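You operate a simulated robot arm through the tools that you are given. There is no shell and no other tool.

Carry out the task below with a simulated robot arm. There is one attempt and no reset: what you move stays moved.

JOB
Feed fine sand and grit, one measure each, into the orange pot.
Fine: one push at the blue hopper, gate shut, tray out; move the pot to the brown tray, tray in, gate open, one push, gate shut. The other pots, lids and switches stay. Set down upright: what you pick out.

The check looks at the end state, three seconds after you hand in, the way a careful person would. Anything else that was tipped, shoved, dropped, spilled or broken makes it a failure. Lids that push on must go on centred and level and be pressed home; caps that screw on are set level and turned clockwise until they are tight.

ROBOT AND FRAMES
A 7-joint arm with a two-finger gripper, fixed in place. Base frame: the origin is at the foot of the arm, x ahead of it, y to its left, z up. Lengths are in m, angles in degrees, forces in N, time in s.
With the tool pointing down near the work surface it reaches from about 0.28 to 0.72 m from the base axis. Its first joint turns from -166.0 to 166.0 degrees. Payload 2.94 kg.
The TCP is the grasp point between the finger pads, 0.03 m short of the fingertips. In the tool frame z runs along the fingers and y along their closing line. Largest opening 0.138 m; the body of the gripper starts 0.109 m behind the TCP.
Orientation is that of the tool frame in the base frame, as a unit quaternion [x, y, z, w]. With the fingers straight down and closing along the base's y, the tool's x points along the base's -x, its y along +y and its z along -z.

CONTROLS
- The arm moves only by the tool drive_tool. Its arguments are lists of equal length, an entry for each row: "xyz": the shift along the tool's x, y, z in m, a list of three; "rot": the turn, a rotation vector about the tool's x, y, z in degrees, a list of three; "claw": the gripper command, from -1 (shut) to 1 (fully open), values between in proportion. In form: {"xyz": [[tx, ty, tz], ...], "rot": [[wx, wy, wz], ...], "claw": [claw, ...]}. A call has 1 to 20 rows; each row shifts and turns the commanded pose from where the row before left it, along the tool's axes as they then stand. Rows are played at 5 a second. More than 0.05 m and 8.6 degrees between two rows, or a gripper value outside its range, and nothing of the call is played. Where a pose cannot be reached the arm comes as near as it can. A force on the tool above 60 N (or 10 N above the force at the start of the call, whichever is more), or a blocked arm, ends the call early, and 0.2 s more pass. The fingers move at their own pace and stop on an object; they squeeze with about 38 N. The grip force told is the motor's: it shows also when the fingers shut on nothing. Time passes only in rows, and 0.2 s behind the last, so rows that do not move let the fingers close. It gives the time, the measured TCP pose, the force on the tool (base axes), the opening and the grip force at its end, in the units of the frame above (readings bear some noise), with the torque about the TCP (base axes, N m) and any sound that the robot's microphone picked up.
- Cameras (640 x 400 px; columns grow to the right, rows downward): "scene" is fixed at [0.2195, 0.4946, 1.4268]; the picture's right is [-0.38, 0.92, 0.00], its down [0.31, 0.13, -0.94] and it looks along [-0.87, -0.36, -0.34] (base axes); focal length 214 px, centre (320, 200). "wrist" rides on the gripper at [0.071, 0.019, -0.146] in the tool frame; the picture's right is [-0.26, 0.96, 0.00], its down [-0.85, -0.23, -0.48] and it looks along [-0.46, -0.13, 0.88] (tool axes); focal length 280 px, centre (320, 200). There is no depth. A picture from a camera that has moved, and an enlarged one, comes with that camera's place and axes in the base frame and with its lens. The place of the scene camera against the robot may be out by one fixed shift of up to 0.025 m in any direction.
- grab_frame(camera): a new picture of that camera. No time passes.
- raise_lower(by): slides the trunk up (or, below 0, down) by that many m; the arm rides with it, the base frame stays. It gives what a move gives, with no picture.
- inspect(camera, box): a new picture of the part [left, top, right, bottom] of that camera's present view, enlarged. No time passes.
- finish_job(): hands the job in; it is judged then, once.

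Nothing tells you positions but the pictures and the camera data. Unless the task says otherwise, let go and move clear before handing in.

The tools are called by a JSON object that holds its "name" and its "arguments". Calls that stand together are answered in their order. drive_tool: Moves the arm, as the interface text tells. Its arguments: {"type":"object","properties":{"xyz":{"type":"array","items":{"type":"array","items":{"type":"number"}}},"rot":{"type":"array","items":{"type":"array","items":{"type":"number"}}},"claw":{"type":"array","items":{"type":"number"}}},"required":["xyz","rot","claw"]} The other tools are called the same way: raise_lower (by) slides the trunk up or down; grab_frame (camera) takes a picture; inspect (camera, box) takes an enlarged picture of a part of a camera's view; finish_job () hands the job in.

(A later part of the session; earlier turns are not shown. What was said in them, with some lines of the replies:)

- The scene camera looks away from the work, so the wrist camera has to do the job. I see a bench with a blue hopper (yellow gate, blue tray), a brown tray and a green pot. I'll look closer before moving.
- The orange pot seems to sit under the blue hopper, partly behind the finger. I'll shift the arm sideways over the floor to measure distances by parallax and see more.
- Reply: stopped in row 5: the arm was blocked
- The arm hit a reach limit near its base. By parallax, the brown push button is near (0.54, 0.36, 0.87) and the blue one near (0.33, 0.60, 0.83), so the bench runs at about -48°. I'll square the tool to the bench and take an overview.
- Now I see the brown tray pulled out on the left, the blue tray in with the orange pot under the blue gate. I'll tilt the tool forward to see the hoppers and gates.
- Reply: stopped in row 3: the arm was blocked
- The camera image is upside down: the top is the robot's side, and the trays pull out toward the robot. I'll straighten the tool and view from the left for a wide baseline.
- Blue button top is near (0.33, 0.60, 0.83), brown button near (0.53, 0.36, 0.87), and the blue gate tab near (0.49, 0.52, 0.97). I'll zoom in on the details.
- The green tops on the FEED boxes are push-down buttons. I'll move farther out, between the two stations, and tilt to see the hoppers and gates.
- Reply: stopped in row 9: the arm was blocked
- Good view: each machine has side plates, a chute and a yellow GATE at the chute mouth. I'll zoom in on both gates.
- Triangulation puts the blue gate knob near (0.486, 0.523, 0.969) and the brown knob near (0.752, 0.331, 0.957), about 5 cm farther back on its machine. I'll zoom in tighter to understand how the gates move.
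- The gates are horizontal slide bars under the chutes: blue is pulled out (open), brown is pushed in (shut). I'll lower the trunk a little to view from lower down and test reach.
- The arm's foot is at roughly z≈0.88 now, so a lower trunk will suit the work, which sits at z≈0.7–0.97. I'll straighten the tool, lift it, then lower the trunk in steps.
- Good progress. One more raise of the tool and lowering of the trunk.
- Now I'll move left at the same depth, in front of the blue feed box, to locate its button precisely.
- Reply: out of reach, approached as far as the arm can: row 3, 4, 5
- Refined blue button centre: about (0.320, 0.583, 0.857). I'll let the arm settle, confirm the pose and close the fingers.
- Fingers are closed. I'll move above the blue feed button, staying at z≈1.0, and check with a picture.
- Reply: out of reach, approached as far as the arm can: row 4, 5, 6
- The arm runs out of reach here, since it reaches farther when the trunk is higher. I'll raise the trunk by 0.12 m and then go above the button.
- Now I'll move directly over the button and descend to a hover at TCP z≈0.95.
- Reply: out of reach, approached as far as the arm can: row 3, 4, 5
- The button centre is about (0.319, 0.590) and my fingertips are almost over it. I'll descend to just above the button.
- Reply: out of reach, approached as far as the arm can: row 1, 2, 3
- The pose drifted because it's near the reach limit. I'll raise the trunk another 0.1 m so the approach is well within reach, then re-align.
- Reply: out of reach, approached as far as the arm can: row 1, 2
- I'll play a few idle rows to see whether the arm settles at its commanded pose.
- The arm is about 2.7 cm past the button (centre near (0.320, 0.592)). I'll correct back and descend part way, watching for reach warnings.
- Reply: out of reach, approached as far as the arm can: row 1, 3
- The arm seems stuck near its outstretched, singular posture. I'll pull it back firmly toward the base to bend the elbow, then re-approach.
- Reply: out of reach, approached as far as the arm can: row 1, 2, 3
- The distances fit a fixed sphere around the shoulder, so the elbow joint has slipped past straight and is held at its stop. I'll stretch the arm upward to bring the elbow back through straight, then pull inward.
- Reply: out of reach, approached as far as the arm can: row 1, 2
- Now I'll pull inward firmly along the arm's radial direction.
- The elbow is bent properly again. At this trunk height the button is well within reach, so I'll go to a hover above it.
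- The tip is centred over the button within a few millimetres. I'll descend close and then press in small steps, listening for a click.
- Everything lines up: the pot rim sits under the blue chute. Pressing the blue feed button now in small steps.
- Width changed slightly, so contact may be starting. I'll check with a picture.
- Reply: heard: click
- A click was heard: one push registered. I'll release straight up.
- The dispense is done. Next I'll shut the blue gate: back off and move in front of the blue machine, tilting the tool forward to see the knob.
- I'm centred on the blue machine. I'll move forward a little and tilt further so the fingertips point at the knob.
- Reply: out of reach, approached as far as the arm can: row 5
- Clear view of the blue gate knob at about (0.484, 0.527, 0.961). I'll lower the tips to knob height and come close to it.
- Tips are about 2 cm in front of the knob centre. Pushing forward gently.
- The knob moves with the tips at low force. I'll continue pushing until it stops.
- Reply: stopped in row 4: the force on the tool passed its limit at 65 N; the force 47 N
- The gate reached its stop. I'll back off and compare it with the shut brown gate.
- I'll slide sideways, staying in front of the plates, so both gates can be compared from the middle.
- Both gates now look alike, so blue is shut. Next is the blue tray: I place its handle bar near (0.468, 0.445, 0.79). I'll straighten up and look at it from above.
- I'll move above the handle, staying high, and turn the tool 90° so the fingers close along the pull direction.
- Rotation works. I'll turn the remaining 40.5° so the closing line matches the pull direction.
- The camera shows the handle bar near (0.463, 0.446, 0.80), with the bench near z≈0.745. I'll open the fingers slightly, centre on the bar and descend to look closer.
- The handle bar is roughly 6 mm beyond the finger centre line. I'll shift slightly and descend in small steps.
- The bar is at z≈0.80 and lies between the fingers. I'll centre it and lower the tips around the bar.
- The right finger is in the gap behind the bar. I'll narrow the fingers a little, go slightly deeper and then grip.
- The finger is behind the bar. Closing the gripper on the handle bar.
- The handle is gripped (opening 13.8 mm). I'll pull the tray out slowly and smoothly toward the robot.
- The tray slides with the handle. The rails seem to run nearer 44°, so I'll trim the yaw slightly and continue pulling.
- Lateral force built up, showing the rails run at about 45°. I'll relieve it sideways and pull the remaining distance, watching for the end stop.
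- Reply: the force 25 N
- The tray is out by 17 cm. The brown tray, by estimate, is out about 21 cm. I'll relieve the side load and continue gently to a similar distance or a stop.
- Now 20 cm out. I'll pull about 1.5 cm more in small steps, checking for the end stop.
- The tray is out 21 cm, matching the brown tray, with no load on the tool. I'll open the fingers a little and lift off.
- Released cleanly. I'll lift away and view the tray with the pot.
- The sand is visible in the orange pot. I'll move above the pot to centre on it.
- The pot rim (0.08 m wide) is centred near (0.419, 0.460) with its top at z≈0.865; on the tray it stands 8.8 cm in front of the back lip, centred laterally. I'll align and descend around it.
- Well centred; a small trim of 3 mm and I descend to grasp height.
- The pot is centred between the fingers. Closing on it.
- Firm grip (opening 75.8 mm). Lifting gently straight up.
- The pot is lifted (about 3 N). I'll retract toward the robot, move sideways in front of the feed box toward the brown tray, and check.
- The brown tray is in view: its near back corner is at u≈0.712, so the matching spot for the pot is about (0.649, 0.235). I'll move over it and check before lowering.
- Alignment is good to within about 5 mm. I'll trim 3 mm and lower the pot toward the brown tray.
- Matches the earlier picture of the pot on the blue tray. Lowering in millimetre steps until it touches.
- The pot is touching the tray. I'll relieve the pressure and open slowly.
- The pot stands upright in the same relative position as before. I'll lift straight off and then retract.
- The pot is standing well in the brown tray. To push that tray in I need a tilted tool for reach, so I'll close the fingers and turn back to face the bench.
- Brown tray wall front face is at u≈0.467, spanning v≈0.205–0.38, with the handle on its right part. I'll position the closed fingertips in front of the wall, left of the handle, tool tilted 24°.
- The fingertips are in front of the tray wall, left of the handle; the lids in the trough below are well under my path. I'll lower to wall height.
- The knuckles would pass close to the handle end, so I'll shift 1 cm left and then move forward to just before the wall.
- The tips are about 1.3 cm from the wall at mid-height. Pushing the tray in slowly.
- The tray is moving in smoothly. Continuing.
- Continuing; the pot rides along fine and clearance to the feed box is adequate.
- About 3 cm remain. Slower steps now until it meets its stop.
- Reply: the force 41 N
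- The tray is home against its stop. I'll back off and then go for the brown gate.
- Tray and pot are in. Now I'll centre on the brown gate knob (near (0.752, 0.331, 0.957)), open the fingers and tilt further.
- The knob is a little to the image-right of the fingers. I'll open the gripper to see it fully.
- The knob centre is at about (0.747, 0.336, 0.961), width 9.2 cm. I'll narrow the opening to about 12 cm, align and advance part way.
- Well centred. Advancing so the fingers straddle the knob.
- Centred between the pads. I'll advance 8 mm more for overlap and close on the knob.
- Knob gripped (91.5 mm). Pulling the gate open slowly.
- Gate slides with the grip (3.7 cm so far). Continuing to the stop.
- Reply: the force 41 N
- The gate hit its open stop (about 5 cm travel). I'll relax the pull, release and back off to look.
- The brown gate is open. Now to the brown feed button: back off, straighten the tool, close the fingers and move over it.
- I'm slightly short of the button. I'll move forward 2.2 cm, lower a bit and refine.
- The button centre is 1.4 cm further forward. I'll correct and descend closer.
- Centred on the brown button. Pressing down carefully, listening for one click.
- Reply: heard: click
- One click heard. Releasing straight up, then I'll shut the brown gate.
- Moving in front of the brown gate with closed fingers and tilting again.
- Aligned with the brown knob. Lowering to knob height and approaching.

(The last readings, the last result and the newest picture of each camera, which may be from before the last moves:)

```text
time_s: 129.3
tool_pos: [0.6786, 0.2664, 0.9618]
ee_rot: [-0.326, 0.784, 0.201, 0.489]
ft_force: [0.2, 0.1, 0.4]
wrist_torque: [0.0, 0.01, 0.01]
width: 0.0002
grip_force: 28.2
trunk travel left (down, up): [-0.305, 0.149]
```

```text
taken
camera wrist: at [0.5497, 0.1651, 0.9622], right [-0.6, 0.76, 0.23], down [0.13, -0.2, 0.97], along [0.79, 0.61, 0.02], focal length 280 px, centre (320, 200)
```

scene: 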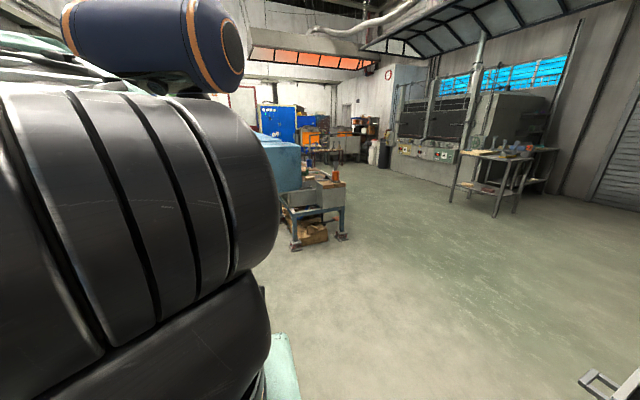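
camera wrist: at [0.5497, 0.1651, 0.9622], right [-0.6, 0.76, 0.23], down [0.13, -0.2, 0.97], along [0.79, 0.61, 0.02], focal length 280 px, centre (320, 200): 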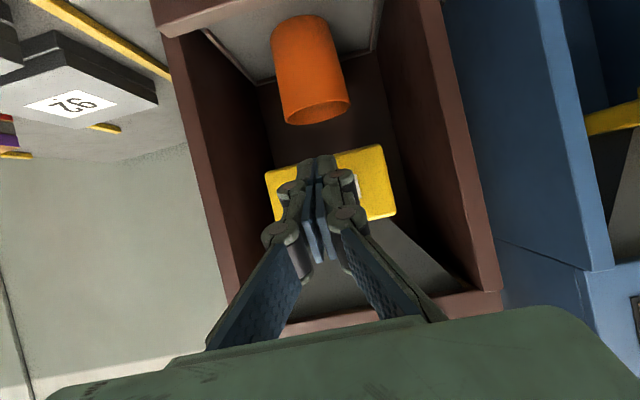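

Pushing the gate shut gently.

{"name": "drive_tool", "arguments": {"xyz": [[-0.0035, 0, 0.0072], [-0.0035, 0, 0.0072], [-0.0035, 0, 0.0072], [-0.0035, 0, 0.0072], [-0.0035, 0, 0.0072], [-0.0035, 0, 0.0072]], "rot": [[0, 0, 0], [0, 0, 0], [0, 0, 0], [0, 0, 0], [0, 0, 0], [0, 0, 0]], "claw": [-1, -1, -1, -1, -1, -1]}}

{"name": "grab_frame", "arguments": {"camera": "wrist"}}

```text
time_s: 130.8
tool_pos: [0.7127, 0.3012, 0.9634]
ee_rot: [-0.326, 0.784, 0.201, 0.488]
ft_force: [-0.6, 0.3, -1.3]
wrist_torque: [0.02, 0.01, -0.05]
width: 0.0
grip_force: 28.3
trunk travel left (down, up): [-0.305, 0.149]
```

```text
taken
camera wrist: at [0.5847, 0.199, 0.9639], right [-0.6, 0.76, 0.23], down [0.12, -0.2, 0.97], along [0.79, 0.61, 0.02], focal length 280 px, centre (320, 200)
```

wrist: 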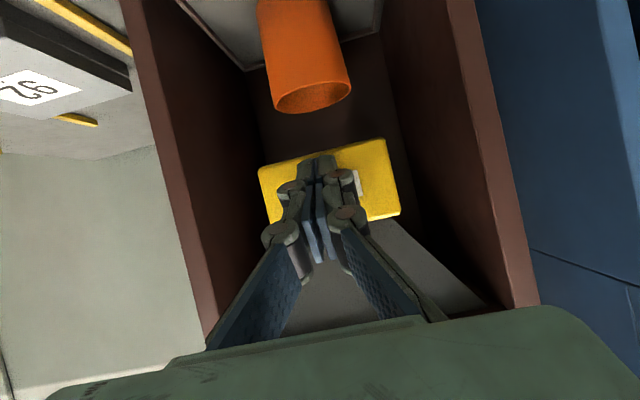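

{"name": "drive_tool", "arguments": {"xyz": [[-0.0026, 0, 0.0054], [-0.0026, 0, 0.0054], [-0.0017, 0, 0.0036], [-0.0017, 0, 0.0036], [-0.0013, 0, 0.0027]], "rot": [[0, 0, 0], [0, 0, 0], [0, 0, 0], [0, 0, 0], [0, 0, 0]], "claw": [-1, -1, -1, -1, -1]}}

```text
time_s: 132.1
tool_pos: [0.7234, 0.3113, 0.9632]
ee_rot: [-0.327, 0.786, 0.2, 0.486]
ft_force: [-29.6, -22.6, 15.4]
wrist_torque: [0.28, -0.26, 0.13]
width: 0.0063
grip_force: 28.8
trunk travel left (down, up): [-0.305, 0.149]
stopped in row 5: the force on the tool passed its limit at 61 N (the readings are from after the stop); the commanded pose is now the measured one
```

The brown gate is shut against its stop. I'll back off and inspect the results.

{"name": "drive_tool", "arguments": {"xyz": [[0.0044, 0, -0.009], [0.0087, 0, -0.018], [0.0131, 0, -0.027], [0.0131, 0, -0.027], [0.0131, 0, -0.027], [0, 0, 0]], "rot": [[0, 0, 0], [0, 0, 0], [0, 0, 0], [0, 0, 0], [0, 0, 0], [0, 0, 0]], "claw": [-1, -1, -1, -1, -1, -1]}}

{"name": "grab_frame", "arguments": {"camera": "wrist"}}

{"name": "inspect", "arguments": {"camera": "wrist", "box": [230, 20, 430, 220]}}

```text
time_s: 133.5
tool_pos: [0.6433, 0.2301, 0.9602]
ee_rot: [-0.327, 0.787, 0.2, 0.484]
ft_force: [-0.3, -0.1, 0.5]
wrist_torque: [-0.02, 0.0, -0.02]
width: 0.0
grip_force: 28.4
trunk travel left (down, up): [-0.305, 0.149]
```

```text
taken
camera wrist: at [0.5136, 0.1273, 0.9622], right [-0.6, 0.76, 0.23], down [0.13, -0.19, 0.97], along [0.79, 0.62, 0.01], focal length 280 px, centre (320, 200)
```

wrist: 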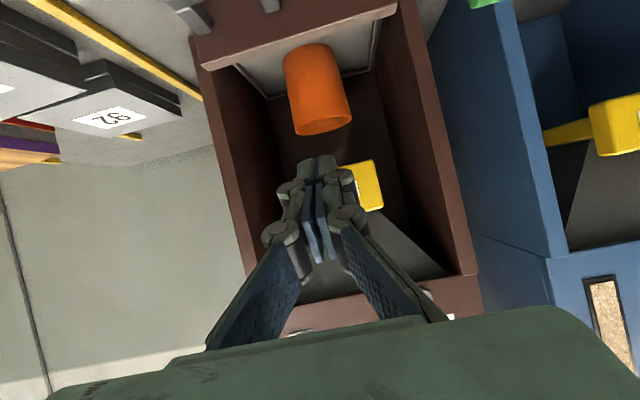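

```text
2.00 times, centred on (330, 120) of wrist
camera zoom: at [0.5136, 0.1273, 0.9622], right [-0.6, 0.76, 0.23], down [0.13, -0.19, 0.97], along [0.79, 0.62, 0.01], focal length 561 px, centre (300, 360)
```

zoom: 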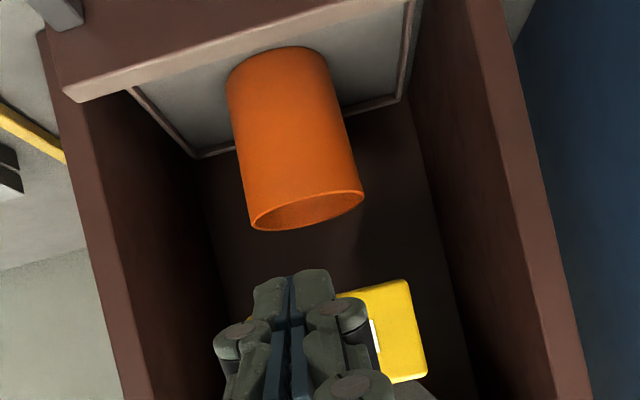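

Brown station looks right. I'll straighten up and take an overview to check trays, gates and for any spill.

{"name": "drive_tool", "arguments": {"xyz": [[0.0131, 0, -0.027], [0, 0, 0], [0, 0, 0], [0, 0, 0], [0, 0, 0], [0, 0, 0], [0, 0, 0], [0, 0, 0], [0, 0, 0], [0.03, 0.03, -0.02], [0.03, 0.04, -0.03], [0.02, 0.04, -0.03], [0, 0, 0]], "rot": [[0, 0, 0], [0, 8, 0], [0, 8, 0], [0, 8, 0], [0, 8, 0], [0, 8, 0], [0, 8, 0], [0, 8, 0], [0, 7.7, 0], [0, 0, 0], [0, 0, 0], [0, 0, 0], [0, 0, 0]], "claw": [-1, -1, -1, -1, -1, -1, -1, -1, -1, -1, -1, -1, -1]}}

{"name": "grab_frame", "arguments": {"camera": "wrist"}}

```text
refused: row 11 steps farther than a row can; nothing moved
```

```text
taken
camera wrist: at [0.5136, 0.1273, 0.9622], right [-0.6, 0.76, 0.23], down [0.13, -0.19, 0.97], along [0.79, 0.62, 0.01], focal length 280 px, centre (320, 200)
```

wrist: 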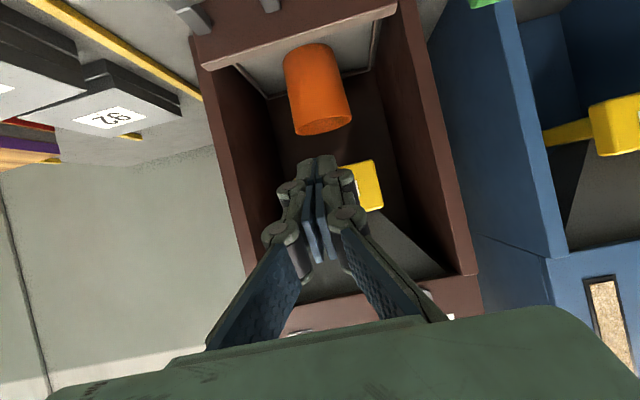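

One row was too large, so nothing moved. I'll repeat the retreat with smaller steps.

{"name": "drive_tool", "arguments": {"xyz": [[0.0131, 0, -0.027], [0, 0, 0], [0, 0, 0], [0, 0, 0], [0, 0, 0], [0, 0, 0], [0, 0, 0], [0, 0, 0], [0, 0, 0], [0.02, 0.03, -0.02], [0.02, 0.03, -0.02], [0.02, 0.03, -0.02], [0.02, 0.02, -0.02], [0, 0, 0]], "rot": [[0, 0, 0], [0, 8, 0], [0, 8, 0], [0, 8, 0], [0, 8, 0], [0, 8, 0], [0, 8, 0], [0, 8, 0], [0, 7.7, 0], [0, 0, 0], [0, 0, 0], [0, 0, 0], [0, 0, 0], [0, 0, 0]], "claw": [-1, -1, -1, -1, -1, -1, -1, -1, -1, -1, -1, -1, -1, -1]}}

{"name": "grab_frame", "arguments": {"camera": "wrist"}}

```text
time_s: 136.5
tool_pos: [0.4872, 0.2295, 1.0418]
ee_rot: [-0.384, 0.923, -0.002, -0.004]
ft_force: [-0.1, 0.2, 0.2]
wrist_torque: [0.02, 0.02, 0.02]
width: 0.0001
grip_force: 28.0
trunk travel left (down, up): [-0.305, 0.149]
```

```text
taken
camera wrist: at [0.4241, 0.1939, 1.1872], right [-0.5, 0.87, 0.0], down [0.77, 0.44, 0.47], along [0.41, 0.23, -0.88], focal length 280 px, centre (320, 200)
```

wrist: 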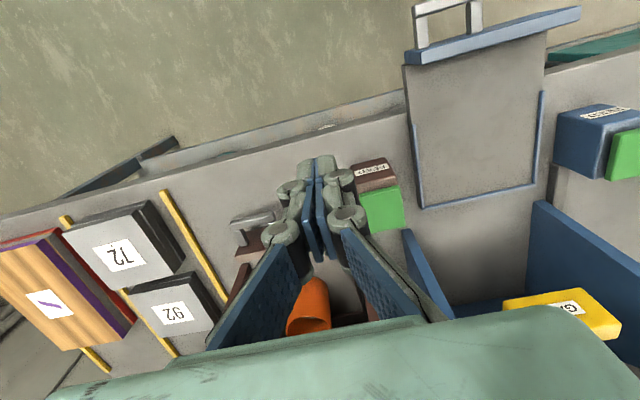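

The overview shows the blue tray out and empty, the brown tray in, and the pot under the brown chute. I'll zoom to check the pot's contents and surroundings.

{"name": "inspect", "arguments": {"camera": "wrist", "box": [260, 250, 380, 330]}}

{"name": "inspect", "arguments": {"camera": "wrist", "box": [390, 0, 640, 340]}}

```text
5.00 times, centred on (320, 290) of wrist
camera zoom: at [0.4241, 0.1939, 1.1872], right [-0.5, 0.87, 0.0], down [0.77, 0.44, 0.47], along [0.41, 0.23, -0.88], focal length 1402 px, centre (320, -250)
```

zoom: 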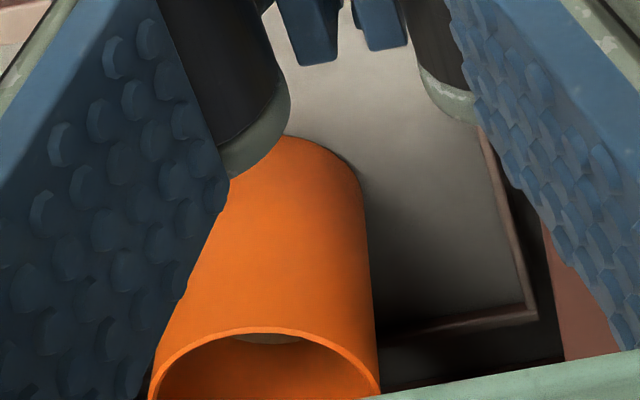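

```text
1.18 times, centred on (515, 170) of wrist
camera zoom: at [0.4241, 0.1939, 1.1872], right [-0.5, 0.87, 0.0], down [0.77, 0.44, 0.47], along [0.41, 0.23, -0.88], focal length 330 px, centre (91, 235)
```

zoom: 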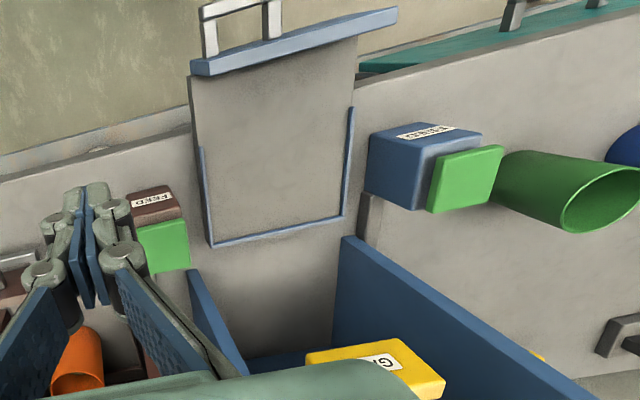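

Sand is just visible inside the pot. I'll raise the trunk a bit to look deeper into it and confirm the grit is there.

{"name": "raise_lower", "arguments": {"by": 0.12}}

{"name": "grab_frame", "arguments": {"camera": "wrist"}}

{"name": "inspect", "arguments": {"camera": "wrist", "box": [260, 200, 380, 300]}}

```text
time_s: 138.0
tool_pos: [0.4879, 0.2311, 1.1605]
ee_rot: [-0.384, 0.924, -0.002, -0.004]
ft_force: [0.1, 0.3, -0.9]
wrist_torque: [0.02, 0.0, -0.03]
width: 0.0
grip_force: 28.3
trunk travel left (down, up): [-0.425, 0.029]
```

```text
taken
camera wrist: at [0.4247, 0.194, 1.307], right [-0.5, 0.87, 0.0], down [0.76, 0.44, 0.47], along [0.41, 0.23, -0.88], focal length 280 px, centre (320, 200)
```

wrist: 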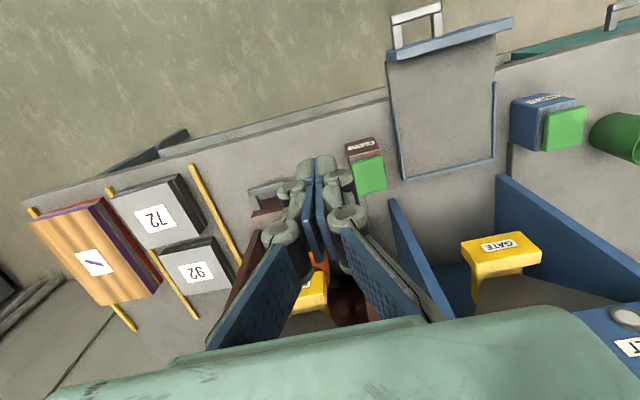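

```text
4.00 times, centred on (320, 250) of wrist
camera zoom: at [0.4247, 0.194, 1.307], right [-0.5, 0.87, 0.0], down [0.76, 0.44, 0.47], along [0.41, 0.23, -0.88], focal length 1122 px, centre (320, 0)
```

zoom: 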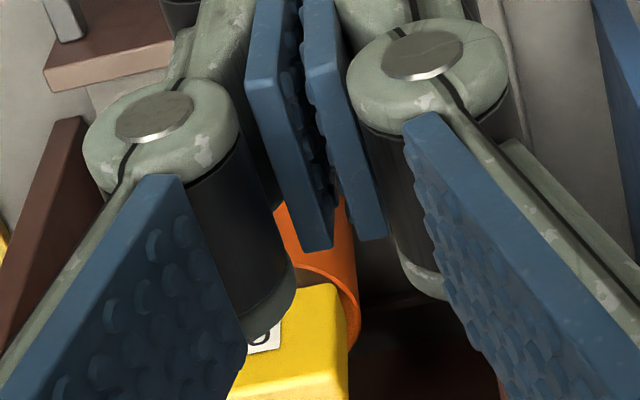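

The fingers block the view; I'll open them here in free space and look again.

{"name": "drive_tool", "arguments": {"xyz": [[0, 0, 0], [0, 0, 0], [0, 0, 0], [0, 0, 0], [0, 0, 0]], "rot": [[0, 0, 0], [0, 0, 0], [0, 0, 0], [0, 0, 0], [0, 0, 0]], "claw": [1, 1, 1, 1, 1]}}

{"name": "grab_frame", "arguments": {"camera": "wrist"}}

{"name": "inspect", "arguments": {"camera": "wrist", "box": [270, 220, 370, 310]}}

```text
time_s: 139.2
tool_pos: [0.4874, 0.2304, 1.1601]
ee_rot: [-0.384, 0.923, -0.002, -0.004]
ft_force: [0.5, -0.4, -0.4]
wrist_torque: [-0.02, 0.04, 0.02]
width: 0.1381
grip_force: 0.0
trunk travel left (down, up): [-0.425, 0.029]
```

```text
taken
camera wrist: at [0.4246, 0.194, 1.307], right [-0.5, 0.87, 0.0], down [0.76, 0.44, 0.47], along [0.41, 0.23, -0.88], focal length 280 px, centre (320, 200)
```

wrist: 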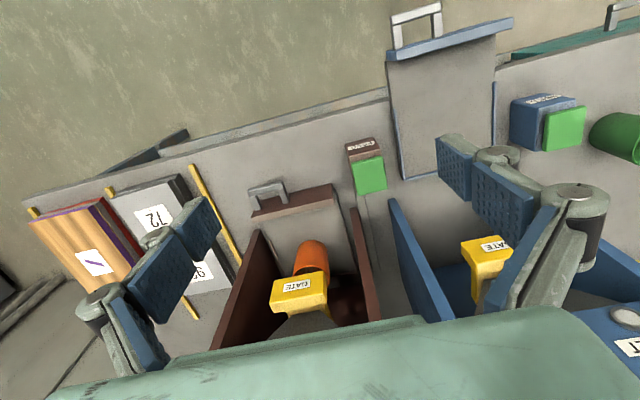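

```text
4.44 times, centred on (320, 265) of wrist
camera zoom: at [0.4246, 0.194, 1.307], right [-0.5, 0.87, 0.0], down [0.76, 0.44, 0.47], along [0.41, 0.23, -0.88], focal length 1246 px, centre (320, -89)
```

zoom: 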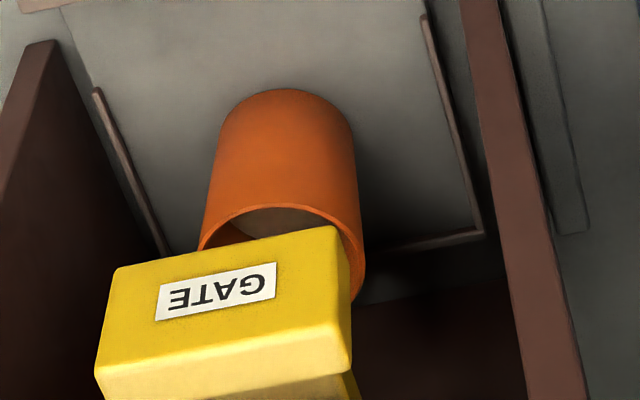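

Both gates are shut, the brown tray is in with the pot upright under the chute, and the blue tray is out. Nothing looks spilled or displaced, and the arm is clear. Each feed button clicked exactly once, but I could only see sand in the pot and couldn't identify the grit separately because the gate knob blocks the view. Handing in.

{"name": "finish_job", "arguments": {}}

```text
The job is handed in.
```

The job is handed in: the orange pot has had one push from each hopper and stands upright in the brown tray, which is pushed in.

- **Blue station:** I pushed the feed button once (one click heard) and shut the gate to its stop. I then pulled the tray out about 21 cm, roughly 6 mm short of where the brown tray stood when fully out.
- **Pot:** I moved it to the matching spot on the brown tray. Sand was visible in it before the move.
- **Brown station:** I pushed the tray in to its stop, opened the gate fully, pushed the feed button once (one click heard) and shut the gate to its stop.

**Not confirmed:** I could not see the grit separately in the pot, because the gate knob blocks the view from above. I am relying on the click and the fully opened gate for that measure.

I saw no spill on or around the trays. I didn't touch the other pots, lids or switches, and the arm was clear when I handed in.
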